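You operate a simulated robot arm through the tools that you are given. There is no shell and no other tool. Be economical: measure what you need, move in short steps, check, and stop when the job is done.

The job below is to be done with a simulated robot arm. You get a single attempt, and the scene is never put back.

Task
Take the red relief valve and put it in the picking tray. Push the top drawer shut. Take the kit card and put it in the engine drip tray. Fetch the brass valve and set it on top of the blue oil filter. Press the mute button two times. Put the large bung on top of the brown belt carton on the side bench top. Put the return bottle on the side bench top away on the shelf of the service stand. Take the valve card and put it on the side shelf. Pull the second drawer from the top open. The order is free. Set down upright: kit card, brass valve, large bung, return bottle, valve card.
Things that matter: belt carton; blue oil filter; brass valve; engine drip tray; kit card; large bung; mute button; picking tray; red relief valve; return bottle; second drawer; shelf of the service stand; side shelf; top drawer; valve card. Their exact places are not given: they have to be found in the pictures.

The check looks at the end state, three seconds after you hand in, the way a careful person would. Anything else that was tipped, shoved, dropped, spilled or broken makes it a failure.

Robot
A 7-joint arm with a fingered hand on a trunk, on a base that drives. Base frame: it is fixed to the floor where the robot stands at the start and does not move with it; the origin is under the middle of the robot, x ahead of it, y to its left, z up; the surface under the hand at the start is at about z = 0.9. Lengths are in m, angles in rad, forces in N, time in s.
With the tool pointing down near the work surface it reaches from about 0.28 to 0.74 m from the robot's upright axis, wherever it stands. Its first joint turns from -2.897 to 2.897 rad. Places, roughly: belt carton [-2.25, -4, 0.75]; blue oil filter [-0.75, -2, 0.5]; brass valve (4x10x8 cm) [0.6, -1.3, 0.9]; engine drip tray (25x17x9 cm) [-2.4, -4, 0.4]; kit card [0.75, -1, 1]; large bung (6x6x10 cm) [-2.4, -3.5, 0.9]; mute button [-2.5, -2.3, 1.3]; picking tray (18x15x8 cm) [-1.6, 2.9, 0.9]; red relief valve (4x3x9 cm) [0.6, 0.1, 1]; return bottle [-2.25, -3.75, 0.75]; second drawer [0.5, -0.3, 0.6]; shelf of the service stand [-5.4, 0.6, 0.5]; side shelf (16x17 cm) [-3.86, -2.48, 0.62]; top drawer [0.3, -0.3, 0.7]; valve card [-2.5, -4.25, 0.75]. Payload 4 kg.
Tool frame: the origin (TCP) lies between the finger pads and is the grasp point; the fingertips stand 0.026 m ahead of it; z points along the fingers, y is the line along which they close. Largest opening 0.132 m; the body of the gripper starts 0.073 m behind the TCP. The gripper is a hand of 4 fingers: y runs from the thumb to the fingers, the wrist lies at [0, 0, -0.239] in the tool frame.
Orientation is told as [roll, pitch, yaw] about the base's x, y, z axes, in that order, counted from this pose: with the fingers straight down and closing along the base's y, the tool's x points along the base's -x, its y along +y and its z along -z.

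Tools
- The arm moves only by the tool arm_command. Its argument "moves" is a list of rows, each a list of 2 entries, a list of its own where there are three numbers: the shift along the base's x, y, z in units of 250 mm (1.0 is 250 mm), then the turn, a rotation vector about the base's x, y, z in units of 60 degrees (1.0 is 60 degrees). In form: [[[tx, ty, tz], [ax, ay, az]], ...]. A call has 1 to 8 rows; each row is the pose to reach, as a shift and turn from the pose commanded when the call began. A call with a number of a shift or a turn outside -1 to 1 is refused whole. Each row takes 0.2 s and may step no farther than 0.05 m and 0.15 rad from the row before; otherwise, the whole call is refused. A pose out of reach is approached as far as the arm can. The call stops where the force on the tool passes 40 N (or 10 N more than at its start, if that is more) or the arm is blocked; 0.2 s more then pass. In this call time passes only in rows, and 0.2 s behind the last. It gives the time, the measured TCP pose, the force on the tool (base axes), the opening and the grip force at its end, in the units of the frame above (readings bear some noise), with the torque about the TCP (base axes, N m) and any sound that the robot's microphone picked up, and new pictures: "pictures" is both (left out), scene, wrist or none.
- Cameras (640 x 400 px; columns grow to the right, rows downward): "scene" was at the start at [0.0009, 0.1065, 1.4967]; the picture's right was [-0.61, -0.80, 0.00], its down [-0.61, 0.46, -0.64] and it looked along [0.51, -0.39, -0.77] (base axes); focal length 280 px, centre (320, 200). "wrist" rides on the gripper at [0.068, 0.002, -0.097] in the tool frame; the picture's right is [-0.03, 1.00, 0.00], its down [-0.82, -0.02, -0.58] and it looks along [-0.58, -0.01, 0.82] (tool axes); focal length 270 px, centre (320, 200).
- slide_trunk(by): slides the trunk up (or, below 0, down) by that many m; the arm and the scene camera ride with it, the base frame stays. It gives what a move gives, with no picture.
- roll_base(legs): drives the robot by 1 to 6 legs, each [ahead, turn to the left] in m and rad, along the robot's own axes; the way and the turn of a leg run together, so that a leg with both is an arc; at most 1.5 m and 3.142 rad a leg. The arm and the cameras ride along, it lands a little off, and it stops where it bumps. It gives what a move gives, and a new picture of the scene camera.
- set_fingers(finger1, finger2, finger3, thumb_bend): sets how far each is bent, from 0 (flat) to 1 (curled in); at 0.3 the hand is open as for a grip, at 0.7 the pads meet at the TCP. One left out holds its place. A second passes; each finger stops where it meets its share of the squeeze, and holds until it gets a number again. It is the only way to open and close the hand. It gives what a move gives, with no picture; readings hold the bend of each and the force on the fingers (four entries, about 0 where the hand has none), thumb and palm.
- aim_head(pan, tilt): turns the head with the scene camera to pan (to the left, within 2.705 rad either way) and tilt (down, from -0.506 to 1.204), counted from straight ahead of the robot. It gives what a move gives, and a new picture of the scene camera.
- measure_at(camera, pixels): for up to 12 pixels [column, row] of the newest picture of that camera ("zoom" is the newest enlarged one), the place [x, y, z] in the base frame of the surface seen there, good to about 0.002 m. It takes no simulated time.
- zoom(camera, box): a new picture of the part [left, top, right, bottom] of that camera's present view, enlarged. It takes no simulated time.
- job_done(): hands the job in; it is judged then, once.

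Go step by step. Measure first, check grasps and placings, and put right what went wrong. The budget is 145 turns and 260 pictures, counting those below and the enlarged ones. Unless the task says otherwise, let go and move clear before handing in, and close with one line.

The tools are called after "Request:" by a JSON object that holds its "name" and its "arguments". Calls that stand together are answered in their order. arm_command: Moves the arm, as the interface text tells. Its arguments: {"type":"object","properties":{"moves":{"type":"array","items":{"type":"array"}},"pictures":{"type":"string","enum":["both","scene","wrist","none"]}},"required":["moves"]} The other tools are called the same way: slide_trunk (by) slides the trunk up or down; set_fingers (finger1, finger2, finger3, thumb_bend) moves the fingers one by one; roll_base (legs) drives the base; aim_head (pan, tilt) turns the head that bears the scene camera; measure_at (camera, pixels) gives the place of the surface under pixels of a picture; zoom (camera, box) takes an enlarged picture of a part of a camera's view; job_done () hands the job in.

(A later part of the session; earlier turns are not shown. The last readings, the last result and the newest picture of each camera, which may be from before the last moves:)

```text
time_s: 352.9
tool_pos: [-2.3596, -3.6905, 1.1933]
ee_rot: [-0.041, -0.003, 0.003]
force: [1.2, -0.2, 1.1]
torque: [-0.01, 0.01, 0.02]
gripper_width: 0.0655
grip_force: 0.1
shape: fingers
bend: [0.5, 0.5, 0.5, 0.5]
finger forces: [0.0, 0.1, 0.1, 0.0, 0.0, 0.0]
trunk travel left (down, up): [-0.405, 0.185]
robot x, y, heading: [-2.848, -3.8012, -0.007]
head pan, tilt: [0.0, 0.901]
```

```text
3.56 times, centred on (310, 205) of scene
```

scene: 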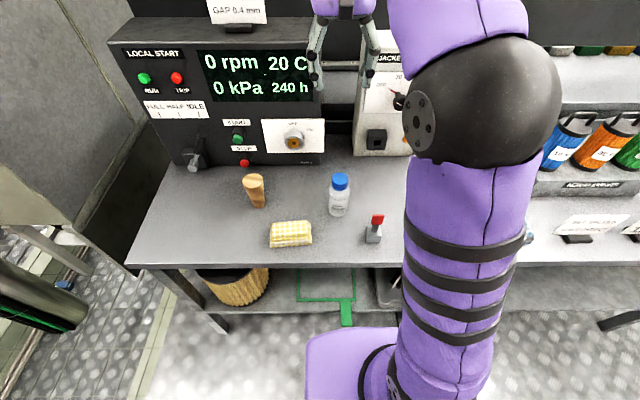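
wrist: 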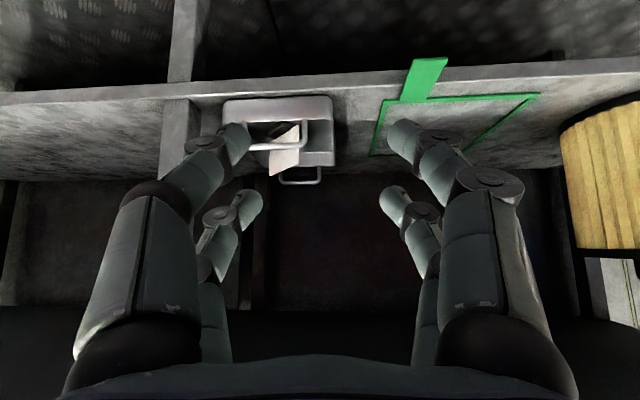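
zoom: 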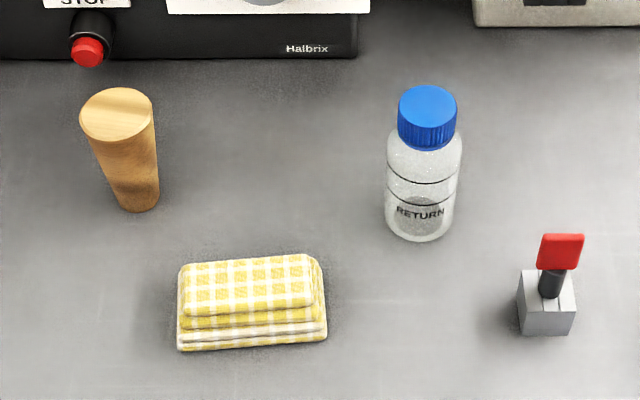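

Bung centre (-2.352,-3.485), top 0.90. Moving over it with the hand open, then down.

Request:
{"name": "set_fingers", "arguments": {"finger1": 0.4, "finger2": 0.4, "finger3": 0.4, "thumb_bend": 0.4}}

Request:
{"name": "arm_command", "arguments": {"moves": [[[0, 0.15, 0], [0.02, 0, 0]], [[0.01, 0.32, 0], [0.04, 0, 0]], [[0.02, 0.5, -0.05], [0.04, 0, 0]], [[0.03, 0.67, -0.1], [0.04, 0, 0]], [[0.03, 0.82, -0.2], [0.04, 0, 0]], [[0.03, 0.82, -0.38], [0.04, 0, 0]], [[0.03, 0.82, -0.55], [0.04, 0, 0]]], "pictures": "wrist"}}

```text
time_s: 353.9
tool_pos: [-2.3591, -3.6909, 1.1951]
ee_rot: [-0.042, -0.002, 0.002]
force: [-0.6, 0.0, 0.6]
torque: [-0.01, -0.01, 0.02]
gripper_width: 0.0994
grip_force: 0.1
shape: fingers
bend: [0.4, 0.4, 0.4, 0.4]
finger forces: [0.0, 0.0, 0.0, 0.0, 0.1, 0.1]
trunk travel left (down, up): [-0.405, 0.185]
robot x, y, heading: [-2.8469, -3.8025, -0.006]
head pan, tilt: [0.0, 0.901]
```

```text
time_s: 355.5
tool_pos: [-2.3517, -3.4836, 1.0547]
ee_rot: [0.001, -0.003, 0.002]
force: [-1.0, -0.2, 0.4]
torque: [0.01, 0.03, 0.01]
gripper_width: 0.0994
grip_force: 0.1
shape: fingers
bend: [0.4, 0.4, 0.4, 0.4]
finger forces: [0.1, 0.0, 0.1, 0.1, 0.1, 0.0]
trunk travel left (down, up): [-0.405, 0.185]
robot x, y, heading: [-2.8476, -3.8023, -0.007]
head pan, tilt: [0.0, 0.901]
```

wrist: 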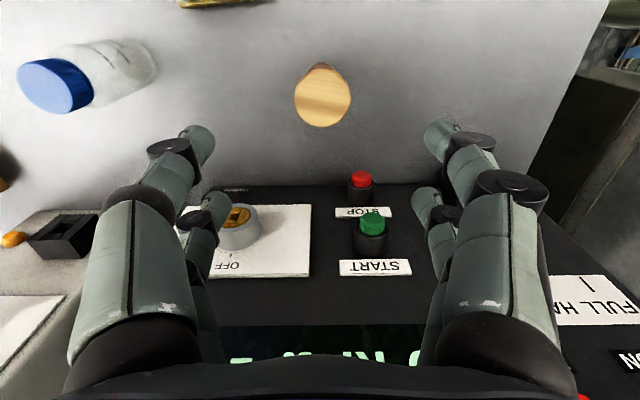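

The bung is centred at (323,95). Descending and grasping.

Request:
{"name": "arm_command", "arguments": {"moves": [[[0, 0, -0.18], [0, 0, 0]], [[0, 0, -0.36], [0, 0, 0]], [[0, 0, -0.54], [0, 0, 0]], [[0, 0, -0.68], [0, 0, 0]], [[0, 0, -0.77], [0, 0, 0]]], "pictures": "wrist"}}

Request:
{"name": "set_fingers", "arguments": {"finger1": 0.68, "finger2": 0.68, "finger3": 0.68, "thumb_bend": 0.68}}

Request:
{"name": "arm_command", "arguments": {"moves": [[[0, 0, 0.08], [0, 0, 0]], [[0, 0, 0.2], [0, 0, 0]], [[0, 0, 0.36], [0, 0, 0]], [[0, 0, 0.52], [0, 0, 0]], [[0, 0, 0.7], [0, 0, 0]], [[0, 0, 0.85], [0, 0, 0]]]}}

```text
time_s: 356.7
tool_pos: [-2.3519, -3.4861, 0.8645]
ee_rot: [0.0, -0.003, 0.003]
force: [-0.3, 0.4, 0.0]
torque: [-0.01, 0.01, -0.01]
gripper_width: 0.0992
grip_force: 0.0
shape: fingers
bend: [0.4, 0.4, 0.4, 0.4]
finger forces: [0.0, 0.0, 0.0, 0.0, 0.1, 0.1]
trunk travel left (down, up): [-0.405, 0.185]
robot x, y, heading: [-2.8493, -3.7987, -0.005]
head pan, tilt: [0.0, 0.901]
```

wrist: 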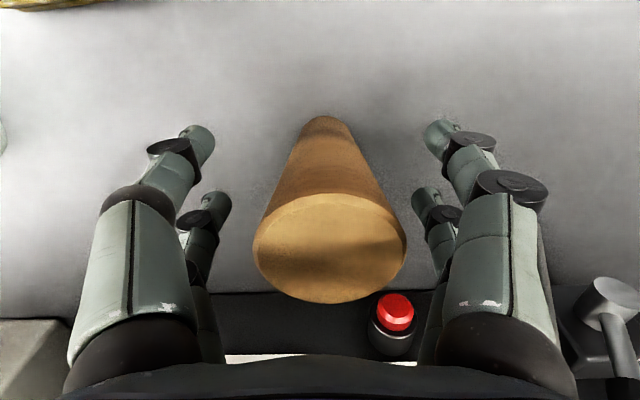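

```text
time_s: 357.7
tool_pos: [-2.3513, -3.4851, 0.8663]
ee_rot: [0.001, -0.002, 0.004]
force: [0.4, -0.7, 0.2]
torque: [0.01, -0.03, 0.02]
gripper_width: 0.0216
grip_force: 7.8
shape: fingers
bend: [0.63, 0.63, 0.64, 0.66]
finger forces: [4.0, 3.6, 3.5, 0.1, 4.1, 0.1]
trunk travel left (down, up): [-0.405, 0.185]
robot x, y, heading: [-2.8532, -3.8019, -0.001]
head pan, tilt: [0.0, 0.901]
```

```text
time_s: 359.1
tool_pos: [-2.3531, -3.4871, 1.0757]
ee_rot: [-0.001, -0.002, 0.003]
force: [0.3, 0.3, -0.6]
torque: [0.03, 0.03, 0.01]
gripper_width: 0.0215
grip_force: 7.7
shape: fingers
bend: [0.63, 0.63, 0.64, 0.66]
finger forces: [4.2, 3.7, 3.6, 0.1, 4.0, 0.0]
trunk travel left (down, up): [-0.405, 0.185]
robot x, y, heading: [-2.8519, -3.8037, -0.005]
head pan, tilt: [0.0, 0.901]
```

scene: 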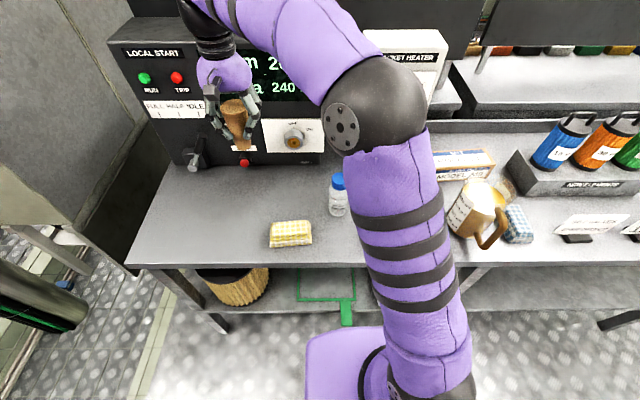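
wrist: 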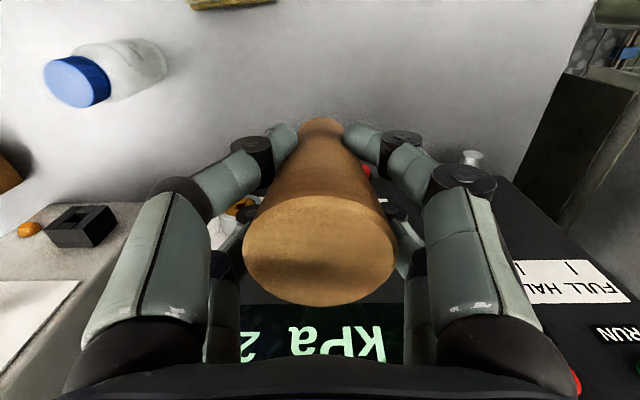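

The bung is held upright. The carton shows at (465,160); measuring its top.

Request:
{"name": "zoom", "arguments": {"camera": "scene", "box": [415, 130, 545, 250]}}

Request:
{"name": "measure_at", "arguments": {"camera": "zoom", "pixels": [[110, 75], [200, 65], [300, 60], [380, 90], [200, 100], [300, 85], [390, 75], [100, 95], [330, 60], [260, 180], [230, 260], [320, 170]]}}

```text
3.33 times, centred on (480, 190) of scene
```

zoom: 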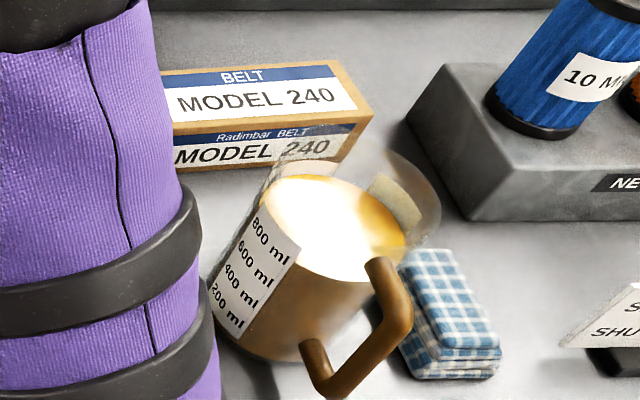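

```text
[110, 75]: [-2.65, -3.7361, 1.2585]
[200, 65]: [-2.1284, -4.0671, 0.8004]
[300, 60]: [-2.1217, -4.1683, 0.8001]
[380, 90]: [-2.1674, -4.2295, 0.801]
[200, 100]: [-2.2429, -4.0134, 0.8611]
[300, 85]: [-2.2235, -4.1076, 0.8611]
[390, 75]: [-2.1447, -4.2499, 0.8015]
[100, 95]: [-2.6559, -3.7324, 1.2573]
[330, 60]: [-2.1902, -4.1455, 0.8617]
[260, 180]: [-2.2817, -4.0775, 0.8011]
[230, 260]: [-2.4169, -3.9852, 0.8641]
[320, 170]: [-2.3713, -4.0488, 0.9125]
```

The carton top is z 0.861, about x -2.19..-2.265. I'll carry the bung across at x -2.35, then look down on the carton.

Request:
{"name": "arm_command", "arguments": {"moves": [[[0, -0.16, 0.05], [0, 0, 0]], [[0, -0.34, 0.1], [0, 0, 0]], [[0, -0.52, 0.12], [0, 0, 0]], [[0, -0.7, 0.12], [0, 0, 0]], [[0, -0.86, 0.12], [0, 0, 0]], [[0, -1.0, 0.12], [0, 0, 0]]], "pictures": "none"}}

Request:
{"name": "arm_command", "arguments": {"moves": [[[0, -0.18, 0], [0, 0, 0]], [[0, -0.36, 0], [0, 0, 0]], [[0, -0.54, 0], [0, 0, 0]], [[0, -0.72, 0], [0, 0, 0]], [[0, -0.88, 0], [0, 0, 0]], [[0, -1.0, 0], [0, 0, 0]]], "pictures": "none"}}

Request:
{"name": "arm_command", "arguments": {"moves": [[[0.12, -0.1, 0], [0, 0, 0]], [[0.24, -0.18, 0], [0, 0, 0]], [[0.36, -0.26, 0], [0, 0, 0]], [[0.46, -0.28, 0], [0, 0, 0]]]}}

```text
time_s: 360.5
tool_pos: [-2.353, -3.7352, 1.106]
ee_rot: [-0.001, -0.004, 0.003]
force: [0.3, -0.4, -1.2]
torque: [-0.03, 0.0, -0.01]
gripper_width: 0.0216
grip_force: 7.4
shape: fingers
bend: [0.63, 0.63, 0.64, 0.66]
finger forces: [4.0, 3.7, 3.4, 0.0, 3.9, 0.1]
trunk travel left (down, up): [-0.405, 0.185]
robot x, y, heading: [-2.8456, -3.8023, -0.005]
head pan, tilt: [0.0, 0.901]
```

```text
time_s: 361.9
tool_pos: [-2.3528, -3.9849, 1.1066]
ee_rot: [-0.001, -0.004, 0.002]
force: [-0.1, -0.3, 0.2]
torque: [-0.07, -0.01, -0.02]
gripper_width: 0.0212
grip_force: 7.9
shape: fingers
bend: [0.63, 0.63, 0.64, 0.66]
finger forces: [4.0, 3.9, 3.5, 0.0, 3.9, 0.0]
trunk travel left (down, up): [-0.405, 0.185]
robot x, y, heading: [-2.8506, -3.8005, -0.005]
head pan, tilt: [0.0, 0.901]
```

```text
time_s: 362.9
tool_pos: [-2.2604, -4.0516, 1.1076]
ee_rot: [0.001, 0.001, 0.006]
force: [0.2, -0.5, -1.5]
torque: [0.04, 0.03, -0.03]
gripper_width: 0.0211
grip_force: 7.4
shape: fingers
bend: [0.63, 0.63, 0.64, 0.66]
finger forces: [3.9, 3.6, 3.5, 0.1, 3.8, 0.1]
out of reach, approached as far as the arm can: row 4
trunk travel left (down, up): [-0.405, 0.185]
robot x, y, heading: [-2.8483, -3.7999, -0.008]
head pan, tilt: [0.0, 0.901]
```

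scene: 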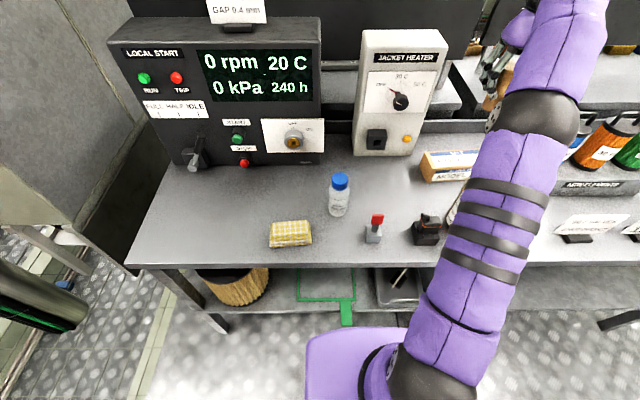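
wrist: 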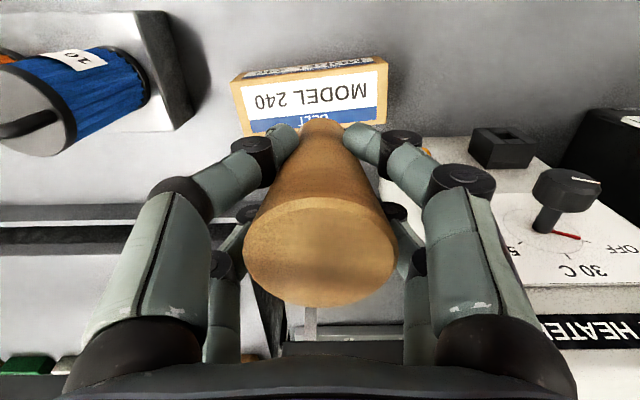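

The carton is right beside the bung in view. Measuring its top corners from here.

Request:
{"name": "measure_at", "arguments": {"camera": "wrist", "pixels": [[250, 95], [250, 125], [370, 70], [375, 100], [310, 85], [240, 85], [385, 62], [290, 120], [350, 75], [500, 145], [535, 180]]}}

Request:
{"name": "measure_at", "arguments": {"camera": "scene", "pixels": [[430, 160], [445, 155], [465, 165], [425, 178], [440, 170]]}}

```text
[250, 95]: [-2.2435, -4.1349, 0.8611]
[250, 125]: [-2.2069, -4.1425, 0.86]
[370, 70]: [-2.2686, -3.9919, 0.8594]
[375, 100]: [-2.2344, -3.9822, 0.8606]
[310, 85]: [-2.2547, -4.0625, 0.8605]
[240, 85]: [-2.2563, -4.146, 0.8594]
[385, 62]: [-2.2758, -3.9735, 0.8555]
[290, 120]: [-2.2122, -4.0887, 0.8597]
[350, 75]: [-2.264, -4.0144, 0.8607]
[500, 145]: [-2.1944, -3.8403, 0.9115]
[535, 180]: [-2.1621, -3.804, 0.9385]
```

```text
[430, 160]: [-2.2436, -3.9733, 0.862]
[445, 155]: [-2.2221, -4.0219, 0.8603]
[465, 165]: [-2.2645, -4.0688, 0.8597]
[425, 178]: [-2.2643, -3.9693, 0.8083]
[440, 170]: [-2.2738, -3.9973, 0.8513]
```

The carton's top centre is about (-2.23,-4.057). I need 3 cm more reach, so I'll roll forward 4 cm, then lower the bung above it.

Request:
{"name": "roll_base", "arguments": {"legs": [[0.045, 0]]}}

Request:
{"name": "arm_command", "arguments": {"moves": [[[0.01, -0.02, -0.15], [0, 0, 0]], [[0.01, -0.02, -0.3], [0, 0, 0]], [[0.01, -0.02, -0.44], [0, 0, 0]], [[0.01, -0.02, -0.54], [0, 0, 0]], [[0.01, -0.02, -0.6], [0, 0, 0]]]}}

```text
time_s: 363.8
tool_pos: [-2.2154, -4.0503, 1.1087]
ee_rot: [0.001, -0.003, 0.001]
force: [0.0, -0.1, -0.8]
torque: [0.0, -0.02, 0.0]
gripper_width: 0.0209
grip_force: 8.1
shape: fingers
bend: [0.63, 0.63, 0.64, 0.66]
finger forces: [3.8, 3.6, 3.6, 0.1, 3.8, 0.0]
trunk travel left (down, up): [-0.405, 0.185]
robot x, y, heading: [-2.8036, -3.804, -0.007]
head pan, tilt: [0.0, 0.901]
```

scene: 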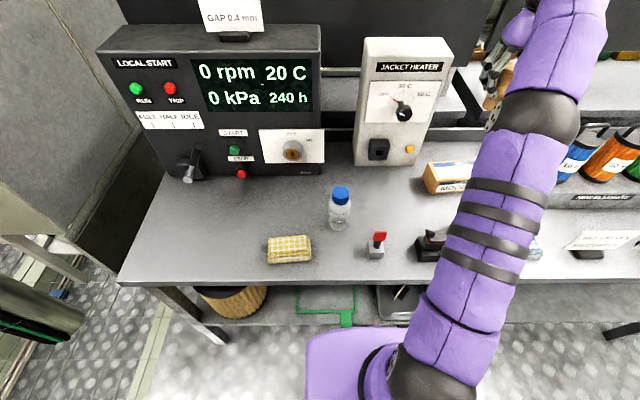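

```text
time_s: 365.0
tool_pos: [-2.2123, -4.0562, 0.9599]
ee_rot: [0.001, -0.004, 0.003]
force: [0.0, -0.9, -1.3]
torque: [0.0, 0.04, 0.0]
gripper_width: 0.0206
grip_force: 8.0
shape: fingers
bend: [0.63, 0.63, 0.64, 0.66]
finger forces: [3.9, 3.7, 3.4, 0.0, 3.7, 0.1]
trunk travel left (down, up): [-0.405, 0.185]
robot x, y, heading: [-2.805, -3.8003, -0.014]
head pan, tilt: [0.0, 0.901]
```

scene: 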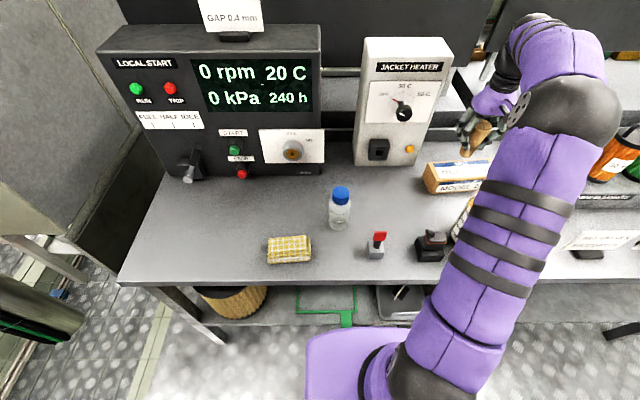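
wrist: 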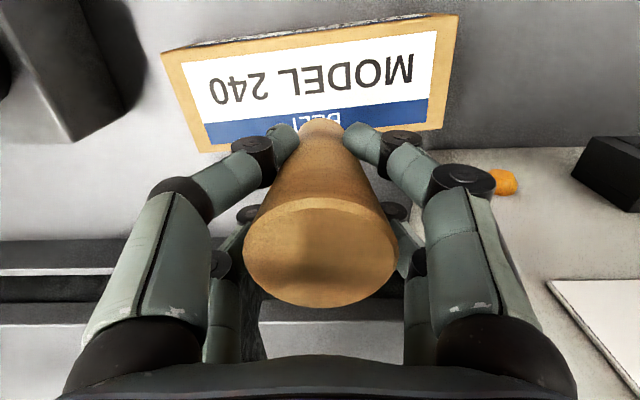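

Shift 1.8 cm back toward the carton's middle and lower to contact.

Request:
{"name": "arm_command", "arguments": {"moves": [[[-0.072, 0, -0.02], [0, 0, 0]], [[-0.072, 0, -0.07], [0, 0, 0]], [[-0.072, 0, -0.11], [0, 0, 0]], [[-0.072, 0, -0.13], [0, 0, 0]], [[-0.072, 0, -0.14], [0, 0, 0]], [[-0.072, 0, -0.148], [0, 0, 0]]]}}

```text
time_s: 366.4
tool_pos: [-2.231, -4.0553, 0.9232]
ee_rot: [-0.003, -0.005, 0.003]
force: [0.1, 0.0, 3.4]
torque: [0.01, -0.02, 0.0]
gripper_width: 0.0205
grip_force: 7.9
shape: fingers
bend: [0.64, 0.63, 0.64, 0.66]
finger forces: [4.2, 4.2, 3.7, 0.0, 3.8, 0.0]
trunk travel left (down, up): [-0.405, 0.185]
robot x, y, heading: [-2.8041, -3.8053, -0.007]
head pan, tilt: [0.0, 0.901]
```

scene: 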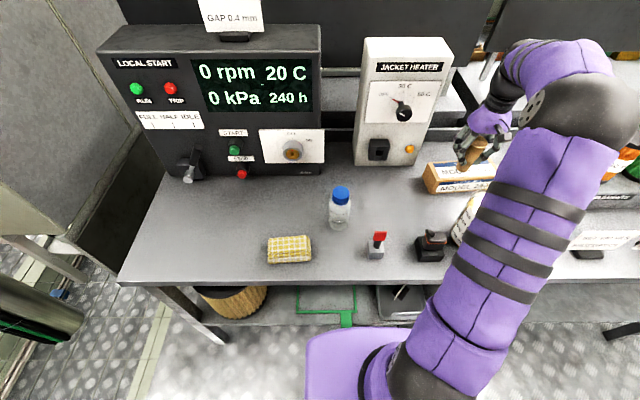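
wrist: 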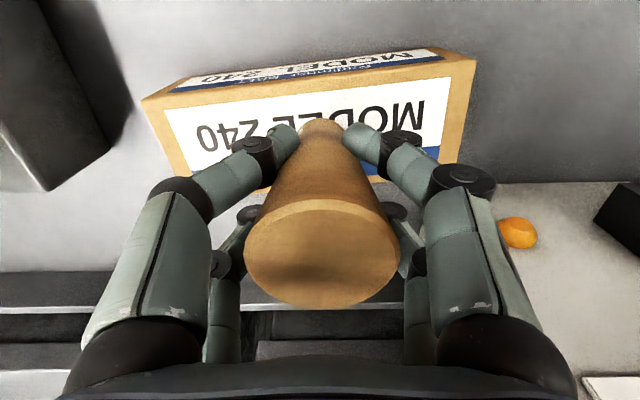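

Contact reached. Releasing gently and rising.

Request:
{"name": "set_fingers", "arguments": {"finger1": 0.58, "finger2": 0.58, "finger3": 0.58, "thumb_bend": 0.6}}

Request:
{"name": "set_fingers", "arguments": {"finger1": 0.4, "finger2": 0.4, "finger3": 0.4, "thumb_bend": 0.4}}

Request:
{"name": "arm_command", "arguments": {"moves": [[[0, 0, 0.1], [0, 0, 0]], [[0, 0, 0.25], [0, 0, 0]], [[0, 0, 0.42], [0, 0, 0]], [[0, 0, 0.6], [0, 0, 0]], [[0, 0, 0.78], [0, 0, 0]], [[-0.1, 0.1, 0.88], [0, 0, 0]], [[-0.25, 0.2, 0.9], [0, 0, 0]]]}}

```text
time_s: 367.4
tool_pos: [-2.2325, -4.0555, 0.9227]
ee_rot: [0.0, -0.003, 0.001]
force: [-1.0, 0.0, 0.0]
torque: [-0.02, -0.02, 0.0]
gripper_width: 0.0368
grip_force: 0.0
shape: fingers
bend: [0.57, 0.57, 0.57, 0.6]
finger forces: [0.1, 0.0, 0.0, 0.0, 0.1, 0.0]
trunk travel left (down, up): [-0.405, 0.185]
robot x, y, heading: [-2.8056, -3.8068, -0.009]
head pan, tilt: [0.0, 0.901]
```

```text
time_s: 368.4
tool_pos: [-2.2311, -4.0559, 0.922]
ee_rot: [-0.001, -0.003, 0.002]
force: [0.1, -0.2, -0.5]
torque: [0.01, -0.01, -0.02]
gripper_width: 0.0995
grip_force: 0.1
shape: fingers
bend: [0.4, 0.4, 0.4, 0.4]
finger forces: [0.0, 0.1, 0.1, 0.0, 0.1, 0.0]
trunk travel left (down, up): [-0.405, 0.185]
robot x, y, heading: [-2.8024, -3.8028, -0.012]
head pan, tilt: [0.0, 0.901]
```

```text
time_s: 370.0
tool_pos: [-2.2958, -4.0078, 1.1477]
ee_rot: [0.002, -0.003, 0.001]
force: [0.0, -0.3, -0.1]
torque: [-0.01, 0.0, 0.0]
gripper_width: 0.0992
grip_force: 0.1
shape: fingers
bend: [0.4, 0.4, 0.4, 0.4]
finger forces: [0.0, 0.0, 0.0, 0.1, 0.1, 0.1]
trunk travel left (down, up): [-0.405, 0.185]
robot x, y, heading: [-2.8046, -3.8007, -0.011]
head pan, tilt: [0.0, 0.901]
```

scene: 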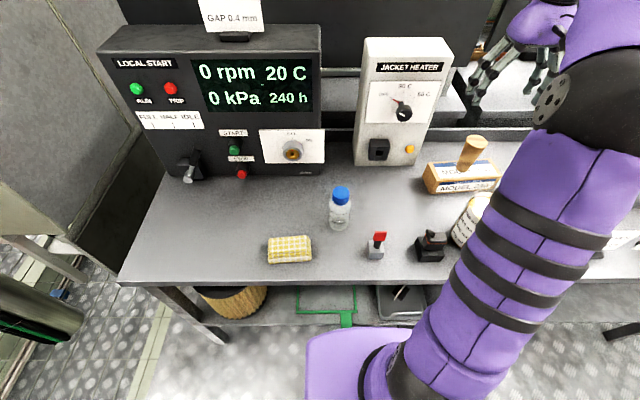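
wrist: 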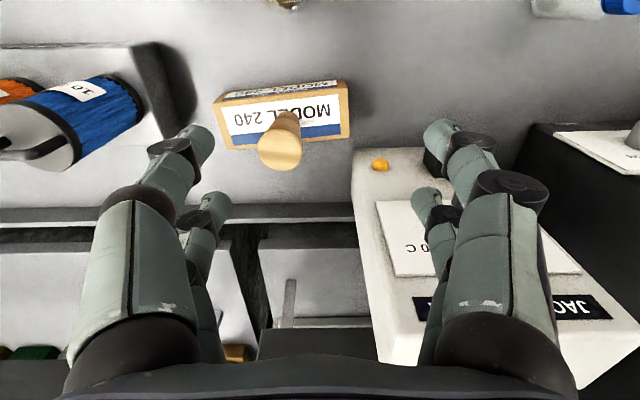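

The bung stands on the carton. Before taking the valve card I'll look at the side shelf.

Request:
{"name": "aim_head", "arguments": {"pan": 2.3, "tilt": 0.5}}

Request:
{"name": "measure_at", "arguments": {"camera": "scene", "pixels": [[320, 200], [300, 220], [340, 220], [320, 240], [280, 200], [360, 200], [320, 180]]}}

```text
time_s: 372.1
tool_pos: [-2.2948, -4.008, 1.1461]
ee_rot: [0.001, -0.004, 0.002]
force: [0.1, -0.2, -0.6]
torque: [-0.01, 0.03, 0.02]
gripper_width: 0.0994
grip_force: 0.1
shape: fingers
bend: [0.4, 0.4, 0.4, 0.4]
finger forces: [0.0, 0.0, 0.0, 0.1, 0.0, 0.0]
trunk travel left (down, up): [-0.405, 0.185]
robot x, y, heading: [-2.8061, -3.8027, -0.015]
head pan, tilt: [2.3, 0.499]
```

scene: 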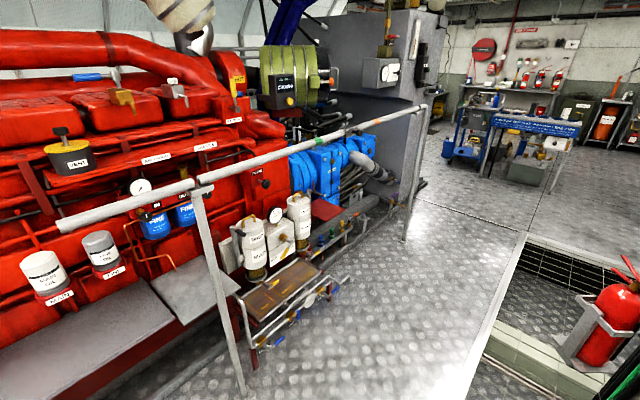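

```text
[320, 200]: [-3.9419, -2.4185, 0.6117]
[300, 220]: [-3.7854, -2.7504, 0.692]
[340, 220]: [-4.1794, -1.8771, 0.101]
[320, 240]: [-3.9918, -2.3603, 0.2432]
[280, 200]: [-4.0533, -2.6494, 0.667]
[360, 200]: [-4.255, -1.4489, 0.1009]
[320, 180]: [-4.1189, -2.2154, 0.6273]
```

Request:
{"name": "zoom", "arguments": {"camera": "scene", "box": [220, 150, 400, 350]}}

Request:
{"name": "measure_at", "arguments": {"camera": "zoom", "pixels": [[330, 130], [370, 115], [340, 110], [310, 120], [345, 135], [245, 290], [180, 320], [300, 250], [240, 240], [200, 90], [390, 30], [340, 350]]}}

```text
2.00 times, centred on (310, 250) of scene
```

zoom: 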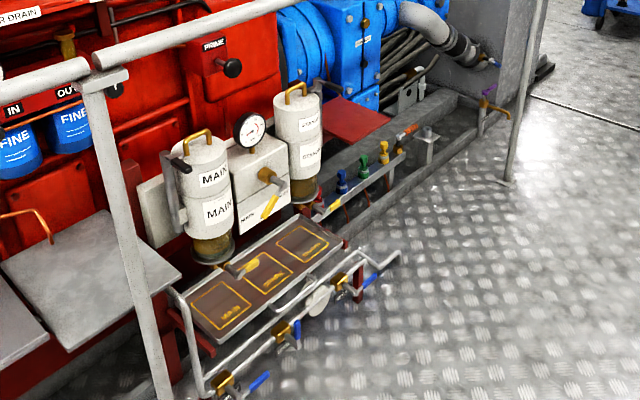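

```text
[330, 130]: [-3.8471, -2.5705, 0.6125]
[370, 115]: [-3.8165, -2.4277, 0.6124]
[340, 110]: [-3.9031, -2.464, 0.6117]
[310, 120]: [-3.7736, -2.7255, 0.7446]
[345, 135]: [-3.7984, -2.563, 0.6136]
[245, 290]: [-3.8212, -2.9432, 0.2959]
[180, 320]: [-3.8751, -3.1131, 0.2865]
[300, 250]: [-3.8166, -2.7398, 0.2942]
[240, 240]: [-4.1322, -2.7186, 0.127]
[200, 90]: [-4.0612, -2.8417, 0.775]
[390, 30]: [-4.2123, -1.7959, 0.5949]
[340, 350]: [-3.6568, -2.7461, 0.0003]
```

The red plate at z 0.612 (x -3.95..-3.78, y -2.58..-2.40) is the side shelf. I'll measure the handrail over it.

Request:
{"name": "measure_at", "arguments": {"camera": "scene", "pixels": [[100, 212], [150, 198], [200, 183], [245, 166], [290, 152], [340, 136], [380, 122], [422, 107], [215, 250], [410, 170], [300, 205], [275, 240]]}}

```text
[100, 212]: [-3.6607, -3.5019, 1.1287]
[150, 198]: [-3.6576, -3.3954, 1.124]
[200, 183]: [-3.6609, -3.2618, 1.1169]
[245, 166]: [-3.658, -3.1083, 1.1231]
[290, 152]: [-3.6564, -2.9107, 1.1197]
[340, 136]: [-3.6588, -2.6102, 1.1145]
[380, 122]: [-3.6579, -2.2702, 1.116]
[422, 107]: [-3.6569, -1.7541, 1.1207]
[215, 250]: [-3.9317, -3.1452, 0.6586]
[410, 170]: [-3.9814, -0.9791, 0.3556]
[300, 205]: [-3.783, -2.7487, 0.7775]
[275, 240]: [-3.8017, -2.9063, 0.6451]
```

The rail is at x -3.66, z 1.12, so the card must go in under it with a tilted hand. I'll take the valve card from the south side, tilted, so I drive to about (-3.03,-4.62).

Request:
{"name": "roll_base", "arguments": {"legs": [[-0.25, 0], [0, -1.556], [0.82, 0], [0, 1.571]]}}

Request:
{"name": "aim_head", "arguments": {"pan": 0.45, "tilt": 0.75}}

Request:
{"name": "zoom", "arguments": {"camera": "scene", "box": [200, 150, 440, 310]}}

```text
time_s: 386.3
tool_pos: [-2.5172, -4.8189, 1.1473]
ee_rot: [-0.002, -0.002, 0.022]
force: [0.6, 0.0, 1.0]
torque: [0.0, 0.0, 0.02]
gripper_width: 0.0995
grip_force: 0.1
shape: fingers
bend: [0.4, 0.4, 0.4, 0.4]
finger forces: [0.0, 0.0, 0.1, 0.1, 0.1, 0.0]
trunk travel left (down, up): [-0.405, 0.185]
robot x, y, heading: [-3.0324, -4.6271, 0.016]
head pan, tilt: [2.3, 0.499]
```

scene: 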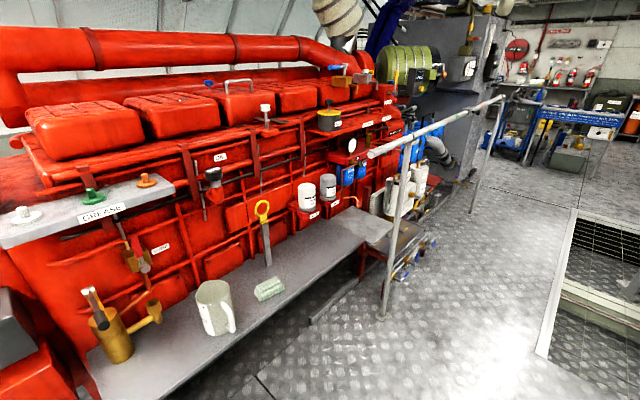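

```text
time_s: 388.1
tool_pos: [-2.5176, -4.819, 1.1458]
ee_rot: [0.0, -0.003, 0.023]
force: [0.5, -0.2, -0.2]
torque: [0.04, 0.03, -0.03]
gripper_width: 0.0995
grip_force: 0.0
shape: fingers
bend: [0.4, 0.4, 0.4, 0.4]
finger forces: [0.1, 0.1, 0.1, 0.0, 0.0, 0.1]
trunk travel left (down, up): [-0.405, 0.185]
robot x, y, heading: [-3.0324, -4.6228, 0.01]
head pan, tilt: [0.45, 0.75]
```

scene: 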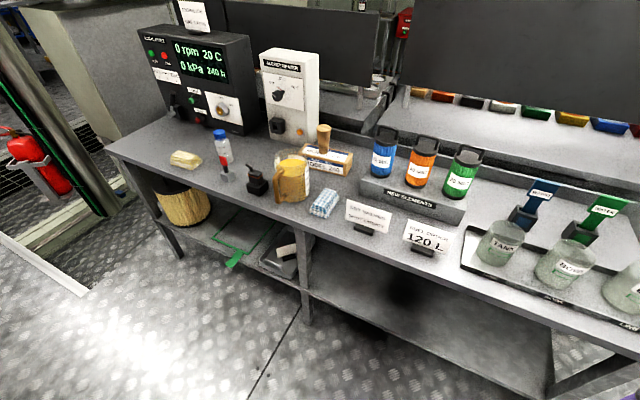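

```text
2.50 times, centred on (320, 230) of scene
```

zoom: 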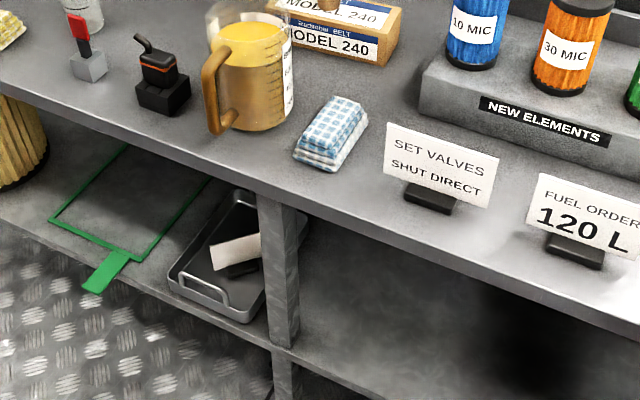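

The kit card stands well in the tray. Now measuring the valve card ("SET VALVES") and its neighbours.

Request:
{"name": "measure_at", "arguments": {"camera": "zoom", "pixels": [[390, 130], [385, 165], [495, 165], [487, 200], [440, 165], [430, 200], [440, 140], [540, 180], [530, 220], [560, 250], [340, 105], [445, 115]]}}

```text
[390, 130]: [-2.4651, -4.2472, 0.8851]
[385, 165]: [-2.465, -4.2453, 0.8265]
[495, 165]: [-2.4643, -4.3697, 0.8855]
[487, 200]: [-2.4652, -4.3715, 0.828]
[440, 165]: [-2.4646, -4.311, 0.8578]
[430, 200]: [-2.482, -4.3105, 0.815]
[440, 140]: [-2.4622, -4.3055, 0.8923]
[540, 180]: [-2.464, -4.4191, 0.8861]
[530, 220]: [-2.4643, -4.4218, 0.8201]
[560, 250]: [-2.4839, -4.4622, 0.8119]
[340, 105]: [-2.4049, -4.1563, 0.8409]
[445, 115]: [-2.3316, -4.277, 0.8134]
```

The 120 L card stands close on the south side, so the camera would hit it; I'll take the card from the north side instead. Moving to y≈-4.22.

Request:
{"name": "roll_base", "arguments": {"legs": [[0, -1.581], [-0.4, 0], [0, 1.571]]}}

Request:
{"name": "arm_command", "arguments": {"moves": [[[0, 0.16, 0.08], [0, 0, -0.14]], [[0, 0.32, 0.16], [0, 0, -0.28]], [[0, 0.48, 0.24], [0, 0, -0.42]], [[0, 0.64, 0.24], [0, 0, -0.56]], [[0, 0.8, 0.24], [0, 0, -0.7]], [[0, 0.92, 0.24], [0, 0, -0.84]], [[0, 1.0, 0.24], [0, 0, -0.98]]], "pictures": "none"}}

Request:
{"name": "arm_command", "arguments": {"moves": [[[0, 0.1, 0], [0, 0, -0.13]], [[0, 0.2, 0], [0, 0, -0.26]], [[0, 0.28, 0], [0, 0, -0.39]], [[0, 0.36, 0], [0, 0, -0.52]]], "pictures": "none"}}

Request:
{"name": "arm_command", "arguments": {"moves": [[[0, 0, 0], [-0.13, 0, 0]], [[0, 0, 0], [-0.26, 0, 0]], [[0, 0, 0], [-0.39, 0, 0]], [[0, 0, 0], [-0.52, 0, 0]], [[0, 0, 0], [-0.583, 0, 0]]]}}

```text
time_s: 399.2
tool_pos: [-2.5201, -4.4033, 1.1468]
ee_rot: [0.0, -0.003, 0.038]
force: [-0.6, 0.5, 0.3]
torque: [0.0, -0.04, -0.02]
gripper_width: 0.0994
grip_force: 0.0
shape: fingers
bend: [0.4, 0.4, 0.4, 0.4]
finger forces: [0.0, 0.0, 0.1, 0.0, 0.0, 0.0]
trunk travel left (down, up): [-0.405, 0.185]
robot x, y, heading: [-3.0373, -4.2193, 0.03]
head pan, tilt: [0.45, 0.75]
```

scene: 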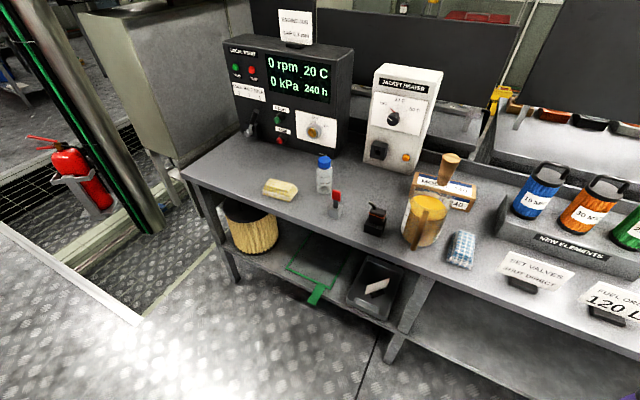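

```text
time_s: 400.8
tool_pos: [-2.5197, -4.1534, 1.2085]
ee_rot: [-0.001, -0.004, -0.988]
force: [0.1, -0.2, -0.8]
torque: [0.04, 0.0, 0.0]
gripper_width: 0.0992
grip_force: 0.0
shape: fingers
bend: [0.4, 0.4, 0.4, 0.4]
finger forces: [0.0, 0.1, 0.0, 0.1, 0.0, 0.0]
trunk travel left (down, up): [-0.405, 0.185]
robot x, y, heading: [-3.0347, -4.2196, 0.027]
head pan, tilt: [0.45, 0.75]
```

```text
time_s: 401.8
tool_pos: [-2.5195, -4.0628, 1.2061]
ee_rot: [0.0, -0.003, -1.533]
force: [-1.3, -0.4, 0.7]
torque: [0.02, 0.0, 0.03]
gripper_width: 0.0993
grip_force: 0.0
shape: fingers
bend: [0.4, 0.4, 0.4, 0.4]
finger forces: [0.0, 0.0, 0.0, 0.0, 0.0, 0.0]
trunk travel left (down, up): [-0.405, 0.185]
robot x, y, heading: [-3.0414, -4.2182, 0.028]
head pan, tilt: [0.45, 0.75]
```

```text
time_s: 403.0
tool_pos: [-2.5477, -4.0872, 1.2016]
ee_rot: [-0.031, -0.41, -1.52]
force: [0.2, -0.9, -0.2]
torque: [0.06, 0.05, 0.0]
gripper_width: 0.0998
grip_force: 0.0
shape: fingers
bend: [0.4, 0.4, 0.4, 0.4]
finger forces: [0.0, 0.0, 0.0, 0.1, 0.0, 0.1]
out of reach, approached as far as the arm can: row 1, 2, 3, 4, 5
trunk travel left (down, up): [-0.405, 0.185]
robot x, y, heading: [-3.0377, -4.2174, 0.034]
head pan, tilt: [0.45, 0.75]
```

scene: 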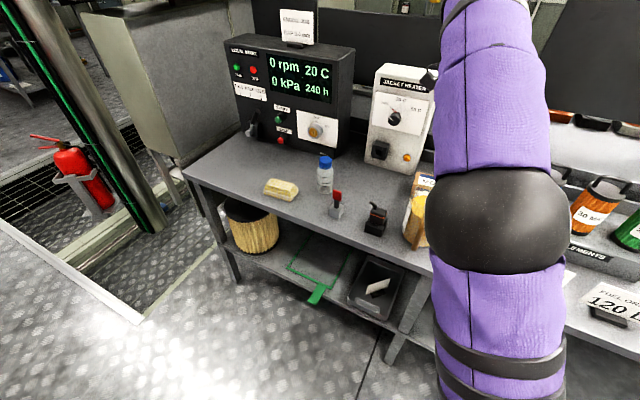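
wrist: 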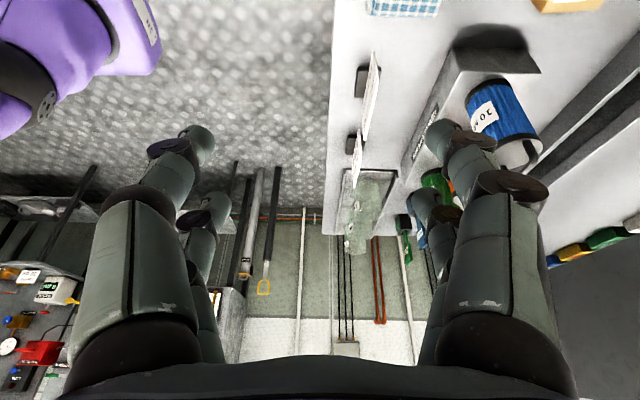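

The tilt stopped at 23° for reach reasons at this height. I'll move toward the pre-grasp point lower down and complete the tilt there.

Request:
{"name": "arm_command", "arguments": {"moves": [[[0.08, -0.06, -0.1], [0, 0, 0]], [[0.16, -0.14, -0.22], [0, 0, 0]], [[0.24, -0.24, -0.34], [0, 0, 0]], [[0.33, -0.34, -0.46], [-0.05, 0, -0.04]], [[0.33, -0.44, -0.6], [-0.12, 0, -0.05]], [[0.33, -0.5, -0.74], [-0.19, 0, -0.05]], [[0.33, -0.54, -0.86], [-0.19, 0, -0.05]]]}}

```text
time_s: 404.6
tool_pos: [-2.4676, -4.22, 0.9868]
ee_rot: [-0.035, -0.609, -1.568]
force: [0.4, 0.3, 0.2]
torque: [-0.02, 0.0, 0.03]
gripper_width: 0.1001
grip_force: 0.0
shape: fingers
bend: [0.4, 0.4, 0.4, 0.4]
finger forces: [0.0, 0.0, 0.0, 0.1, 0.0, 0.1]
trunk travel left (down, up): [-0.405, 0.185]
robot x, y, heading: [-3.0389, -4.2165, 0.034]
head pan, tilt: [0.45, 0.75]
```

scene: 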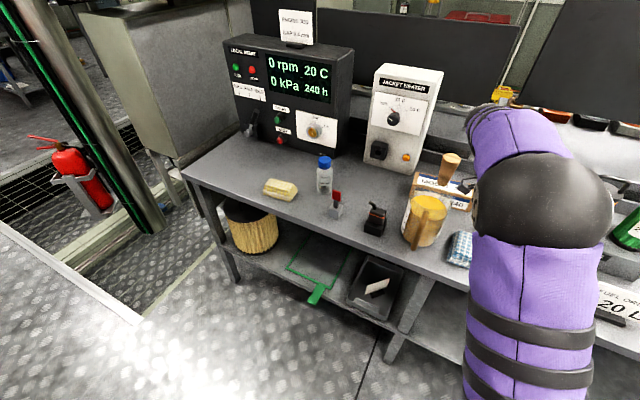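
wrist: 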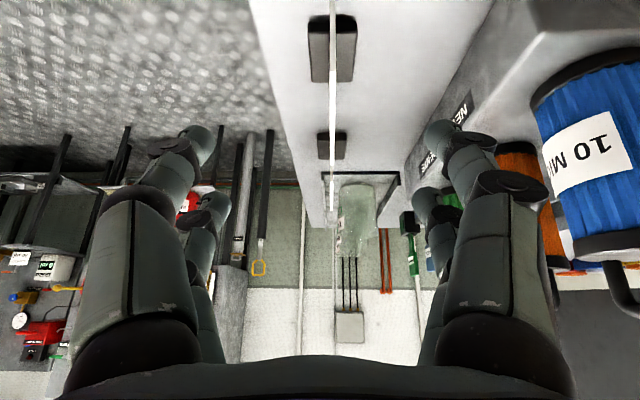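

The card is edge-on and centred at column 333. Going down along it and closing.

Request:
{"name": "arm_command", "arguments": {"moves": [[[0.014, -0.08, -0.14], [0, 0, 0]], [[0.014, -0.16, -0.28], [0, 0, 0]], [[0.014, -0.22, -0.4], [0, 0, 0]], [[0.014, -0.28, -0.507], [0, 0, 0]]], "pictures": "wrist"}}

Request:
{"name": "set_fingers", "arguments": {"finger1": 0.72, "finger2": 0.72, "finger3": 0.72, "thumb_bend": 0.72}}

Request:
{"name": "arm_command", "arguments": {"moves": [[[0, 0, 0.08], [0, 0, 0]], [[0, 0.04, 0.2], [0, 0, 0]], [[0, 0.08, 0.36], [0, 0, 0]], [[0, 0.12, 0.52], [0, 0, 0]], [[-0.05, 0.16, 0.7], [0, 0, 0]], [[-0.1, 0.16, 0.86], [0, 0, 0]]]}}

```text
time_s: 405.6
tool_pos: [-2.4643, -4.2905, 0.8594]
ee_rot: [-0.035, -0.609, -1.566]
force: [0.2, -0.9, 0.5]
torque: [0.03, 0.02, -0.01]
gripper_width: 0.1
grip_force: 0.0
shape: fingers
bend: [0.4, 0.4, 0.4, 0.4]
finger forces: [0.0, 0.1, 0.0, 0.1, 0.1, 0.0]
trunk travel left (down, up): [-0.405, 0.185]
robot x, y, heading: [-3.0379, -4.2188, 0.033]
head pan, tilt: [0.45, 0.75]
```

wrist: 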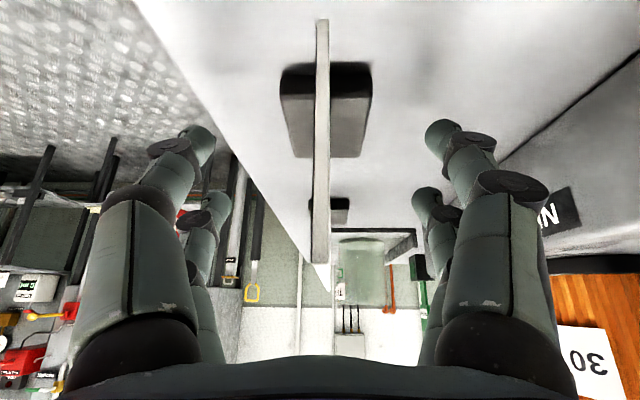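

```text
time_s: 406.6
tool_pos: [-2.4643, -4.2899, 0.8593]
ee_rot: [-0.034, -0.608, -1.566]
force: [0.1, -0.6, -0.5]
torque: [0.03, 0.01, 0.01]
gripper_width: 0.0016
grip_force: 4.9
shape: fingers
bend: [0.71, 0.71, 0.71, 0.71]
finger forces: [2.6, 2.3, 2.3, 0.0, 2.6, 0.0]
trunk travel left (down, up): [-0.405, 0.185]
robot x, y, heading: [-3.0388, -4.2195, 0.031]
head pan, tilt: [0.45, 0.75]
```

```text
time_s: 408.0
tool_pos: [-2.4871, -4.2496, 1.0767]
ee_rot: [-0.037, -0.608, -1.568]
force: [0.2, -0.2, -0.9]
torque: [0.04, 0.0, -0.03]
gripper_width: 0.0012
grip_force: 5.2
shape: fingers
bend: [0.71, 0.71, 0.71, 0.71]
finger forces: [2.4, 2.4, 2.3, 0.1, 2.5, 0.1]
trunk travel left (down, up): [-0.405, 0.185]
robot x, y, heading: [-3.0369, -4.2151, 0.034]
head pan, tilt: [0.45, 0.75]
```

scene: 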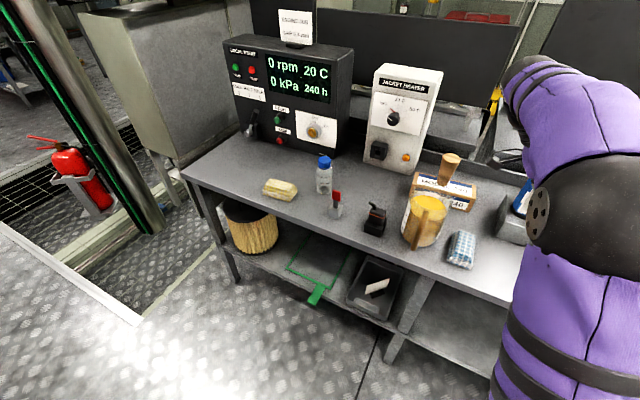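
wrist: 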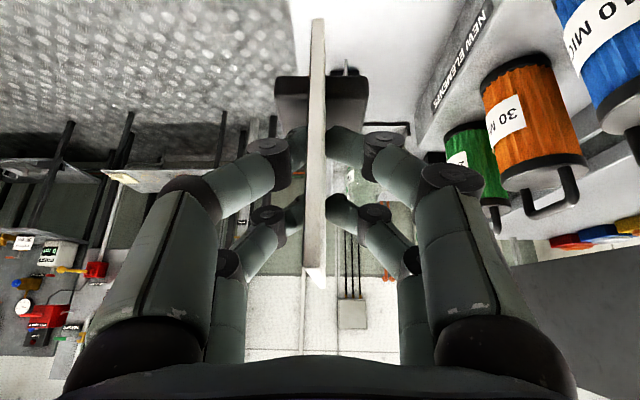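

The valve card is held upright. I'll firm the grip, retract and raise it above rail height, and drive to the side shelf.

Request:
{"name": "set_fingers", "arguments": {"finger1": 0.8, "finger2": 0.8, "finger3": 0.8, "thumb_bend": 0.8}}

Request:
{"name": "slide_trunk", "arguments": {"by": 0.18}}

Request:
{"name": "arm_command", "arguments": {"moves": [[[-0.12, 0, 0], [0, 0, 0.1]], [[-0.24, 0, 0], [0, 0, 0.22]], [[-0.36, 0, 0.0], [0, 0, 0.34]], [[-0.46, 0, 0], [0, 0, 0.46]]], "pictures": "none"}}

Request:
{"name": "roll_base", "arguments": {"legs": [[0, 1.545], [1.0, 0], [0.72, 0], [0, 1.571]]}}

```text
time_s: 409.0
tool_pos: [-2.4863, -4.249, 1.0755]
ee_rot: [-0.036, -0.609, -1.568]
force: [0.2, 0.0, -0.9]
torque: [0.01, -0.03, 0.01]
gripper_width: 0.0
grip_force: 22.1
shape: fingers
bend: [0.74, 0.75, 0.76, 0.74]
finger forces: [11.1, 10.7, 10.0, 0.0, 11.8, 0.0]
trunk travel left (down, up): [-0.405, 0.185]
robot x, y, heading: [-3.037, -4.2154, 0.026]
head pan, tilt: [0.45, 0.75]
```

```text
time_s: 411.0
tool_pos: [-2.4866, -4.2491, 1.255]
ee_rot: [-0.035, -0.609, -1.568]
force: [-0.2, -0.3, -1.0]
torque: [0.03, -0.02, -0.01]
gripper_width: 0.0002
grip_force: 22.3
shape: fingers
bend: [0.74, 0.75, 0.76, 0.74]
finger forces: [11.1, 10.8, 10.0, 0.0, 11.8, 0.0]
trunk travel left (down, up): [-0.585, 0.005]
robot x, y, heading: [-3.0408, -4.2191, 0.026]
head pan, tilt: [0.45, 0.75]
```

```text
time_s: 412.0
tool_pos: [-2.6022, -4.2498, 1.2544]
ee_rot: [-0.036, -0.608, -1.083]
force: [-1.5, 0.5, -0.6]
torque: [0.01, 0.05, 0.0]
gripper_width: 0.0
grip_force: 22.0
shape: fingers
bend: [0.74, 0.76, 0.76, 0.74]
finger forces: [11.0, 10.8, 10.2, 0.0, 11.7, 0.1]
trunk travel left (down, up): [-0.585, 0.005]
robot x, y, heading: [-3.0386, -4.2214, 0.034]
head pan, tilt: [0.45, 0.75]
```

```text
time_s: 429.0
tool_pos: [-3.5215, -2.4746, 1.2537]
ee_rot: [-0.033, -0.609, 2.045]
force: [-0.6, 1.0, -0.8]
torque: [0.0, -0.01, 0.0]
gripper_width: 0.0002
grip_force: 20.7
shape: fingers
bend: [0.74, 0.76, 0.76, 0.74]
finger forces: [10.5, 10.3, 9.6, 0.0, 11.1, 0.0]
trunk travel left (down, up): [-0.585, 0.005]
robot x, y, heading: [-3.0836, -2.511, -3.127]
head pan, tilt: [0.45, 0.75]
```

scene: 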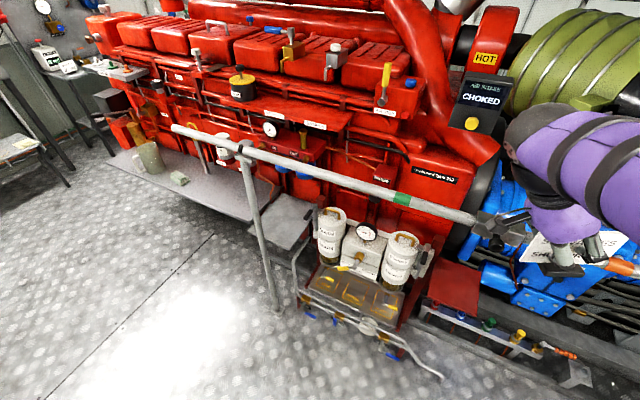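

I'm facing the shelf. I'll turn the card to point straight ahead while drawing it back behind the rail line.

Request:
{"name": "arm_command", "arguments": {"moves": [[[0.04, -0.02, 0], [0, 0, 0.13]], [[0.08, -0.04, 0], [0, 0, 0.26]], [[0.12, -0.06, 0], [0, 0, 0.39]], [[0.16, -0.08, 0], [0, 0, 0.52]], [[0.2, -0.1, 0], [0, 0, 0.65]], [[0.24, -0.1, 0], [0, 0, 0.78]], [[0.28, -0.1, 0], [0, 0, 0.91]], [[0.28, -0.1, 0], [0, 0, 1.0]]], "pictures": "scene"}}

```text
time_s: 430.8
tool_pos: [-3.4503, -2.4989, 1.2517]
ee_rot: [-0.037, -0.607, 3.094]
force: [0.3, -0.1, -0.2]
torque: [-0.01, -0.06, -0.04]
gripper_width: 0.0
grip_force: 21.4
shape: fingers
bend: [0.74, 0.76, 0.76, 0.74]
finger forces: [10.6, 10.3, 9.7, 0.1, 11.2, 0.0]
trunk travel left (down, up): [-0.585, 0.005]
robot x, y, heading: [-3.0864, -2.5132, -3.123]
head pan, tilt: [0.45, 0.75]
```

scene: 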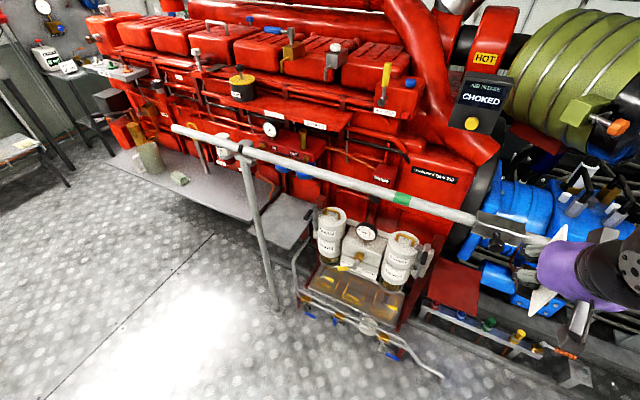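

Good. Lowering the trunk, then the arm, to slip the card in under the rail.

Request:
{"name": "slide_trunk", "arguments": {"by": -0.4}}

Request:
{"name": "arm_command", "arguments": {"moves": [[[0, 0, -0.15], [0, 0, 0.045]], [[0, 0, -0.3], [0, 0, 0.045]], [[0, 0, -0.42], [0, 0, 0.045]]], "pictures": "none"}}

Request:
{"name": "arm_command", "arguments": {"moves": [[[-0.14, 0, 0], [0, 0, 0]], [[-0.3, 0, 0], [0, 0, 0]], [[-0.46, 0, 0], [0, 0, 0]], [[-0.62, 0, 0], [0, 0, 0]], [[-0.78, 0, 0], [0, 0, 0]]]}}

```text
time_s: 434.7
tool_pos: [-3.4615, -2.5026, 0.8237]
ee_rot: [-0.102, -0.516, 3.122]
force: [0.0, 0.3, -2.4]
torque: [-0.03, 0.0, -0.02]
gripper_width: 0.0001
grip_force: 20.9
shape: fingers
bend: [0.74, 0.76, 0.76, 0.74]
finger forces: [10.6, 10.5, 9.9, 0.1, 11.1, 0.0]
trunk travel left (down, up): [-0.185, 0.405]
robot x, y, heading: [-3.0829, -2.5084, -3.124]
head pan, tilt: [0.45, 0.75]
```

```text
time_s: 435.5
tool_pos: [-3.4576, -2.5011, 0.7556]
ee_rot: [-0.04, -0.602, -3.14]
force: [0.7, -0.4, -1.1]
torque: [-0.02, -0.07, -0.01]
gripper_width: 0.0
grip_force: 20.4
shape: fingers
bend: [0.74, 0.76, 0.76, 0.74]
finger forces: [10.6, 10.4, 9.9, 0.0, 11.1, 0.0]
out of reach, approached as far as the arm can: row 3
trunk travel left (down, up): [-0.185, 0.405]
robot x, y, heading: [-3.0873, -2.5112, -3.122]
head pan, tilt: [0.45, 0.75]
```

```text
time_s: 436.7
tool_pos: [-3.6535, -2.4993, 0.756]
ee_rot: [-0.034, -0.609, 3.139]
force: [0.0, -0.1, -0.8]
torque: [-0.01, -0.04, 0.01]
gripper_width: 0.0001
grip_force: 20.9
shape: fingers
bend: [0.74, 0.76, 0.76, 0.74]
finger forces: [10.6, 10.4, 9.9, 0.0, 11.1, 0.1]
trunk travel left (down, up): [-0.185, 0.405]
robot x, y, heading: [-3.0882, -2.5114, -3.122]
head pan, tilt: [0.45, 0.75]
```

scene: 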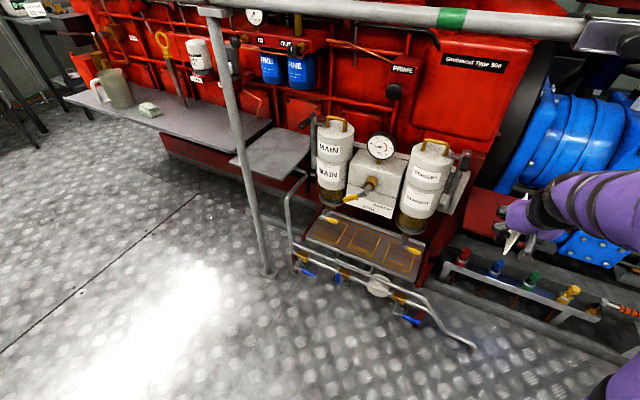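
wrist: 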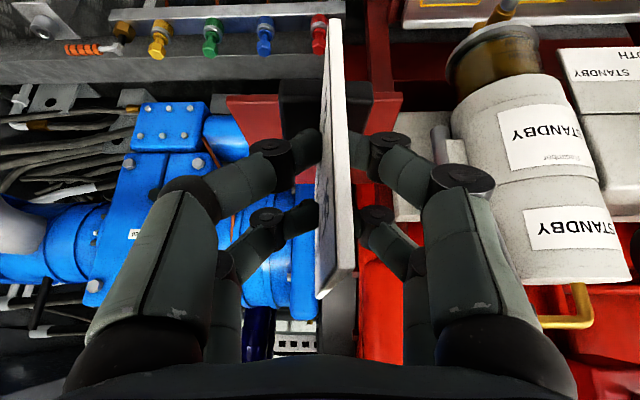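

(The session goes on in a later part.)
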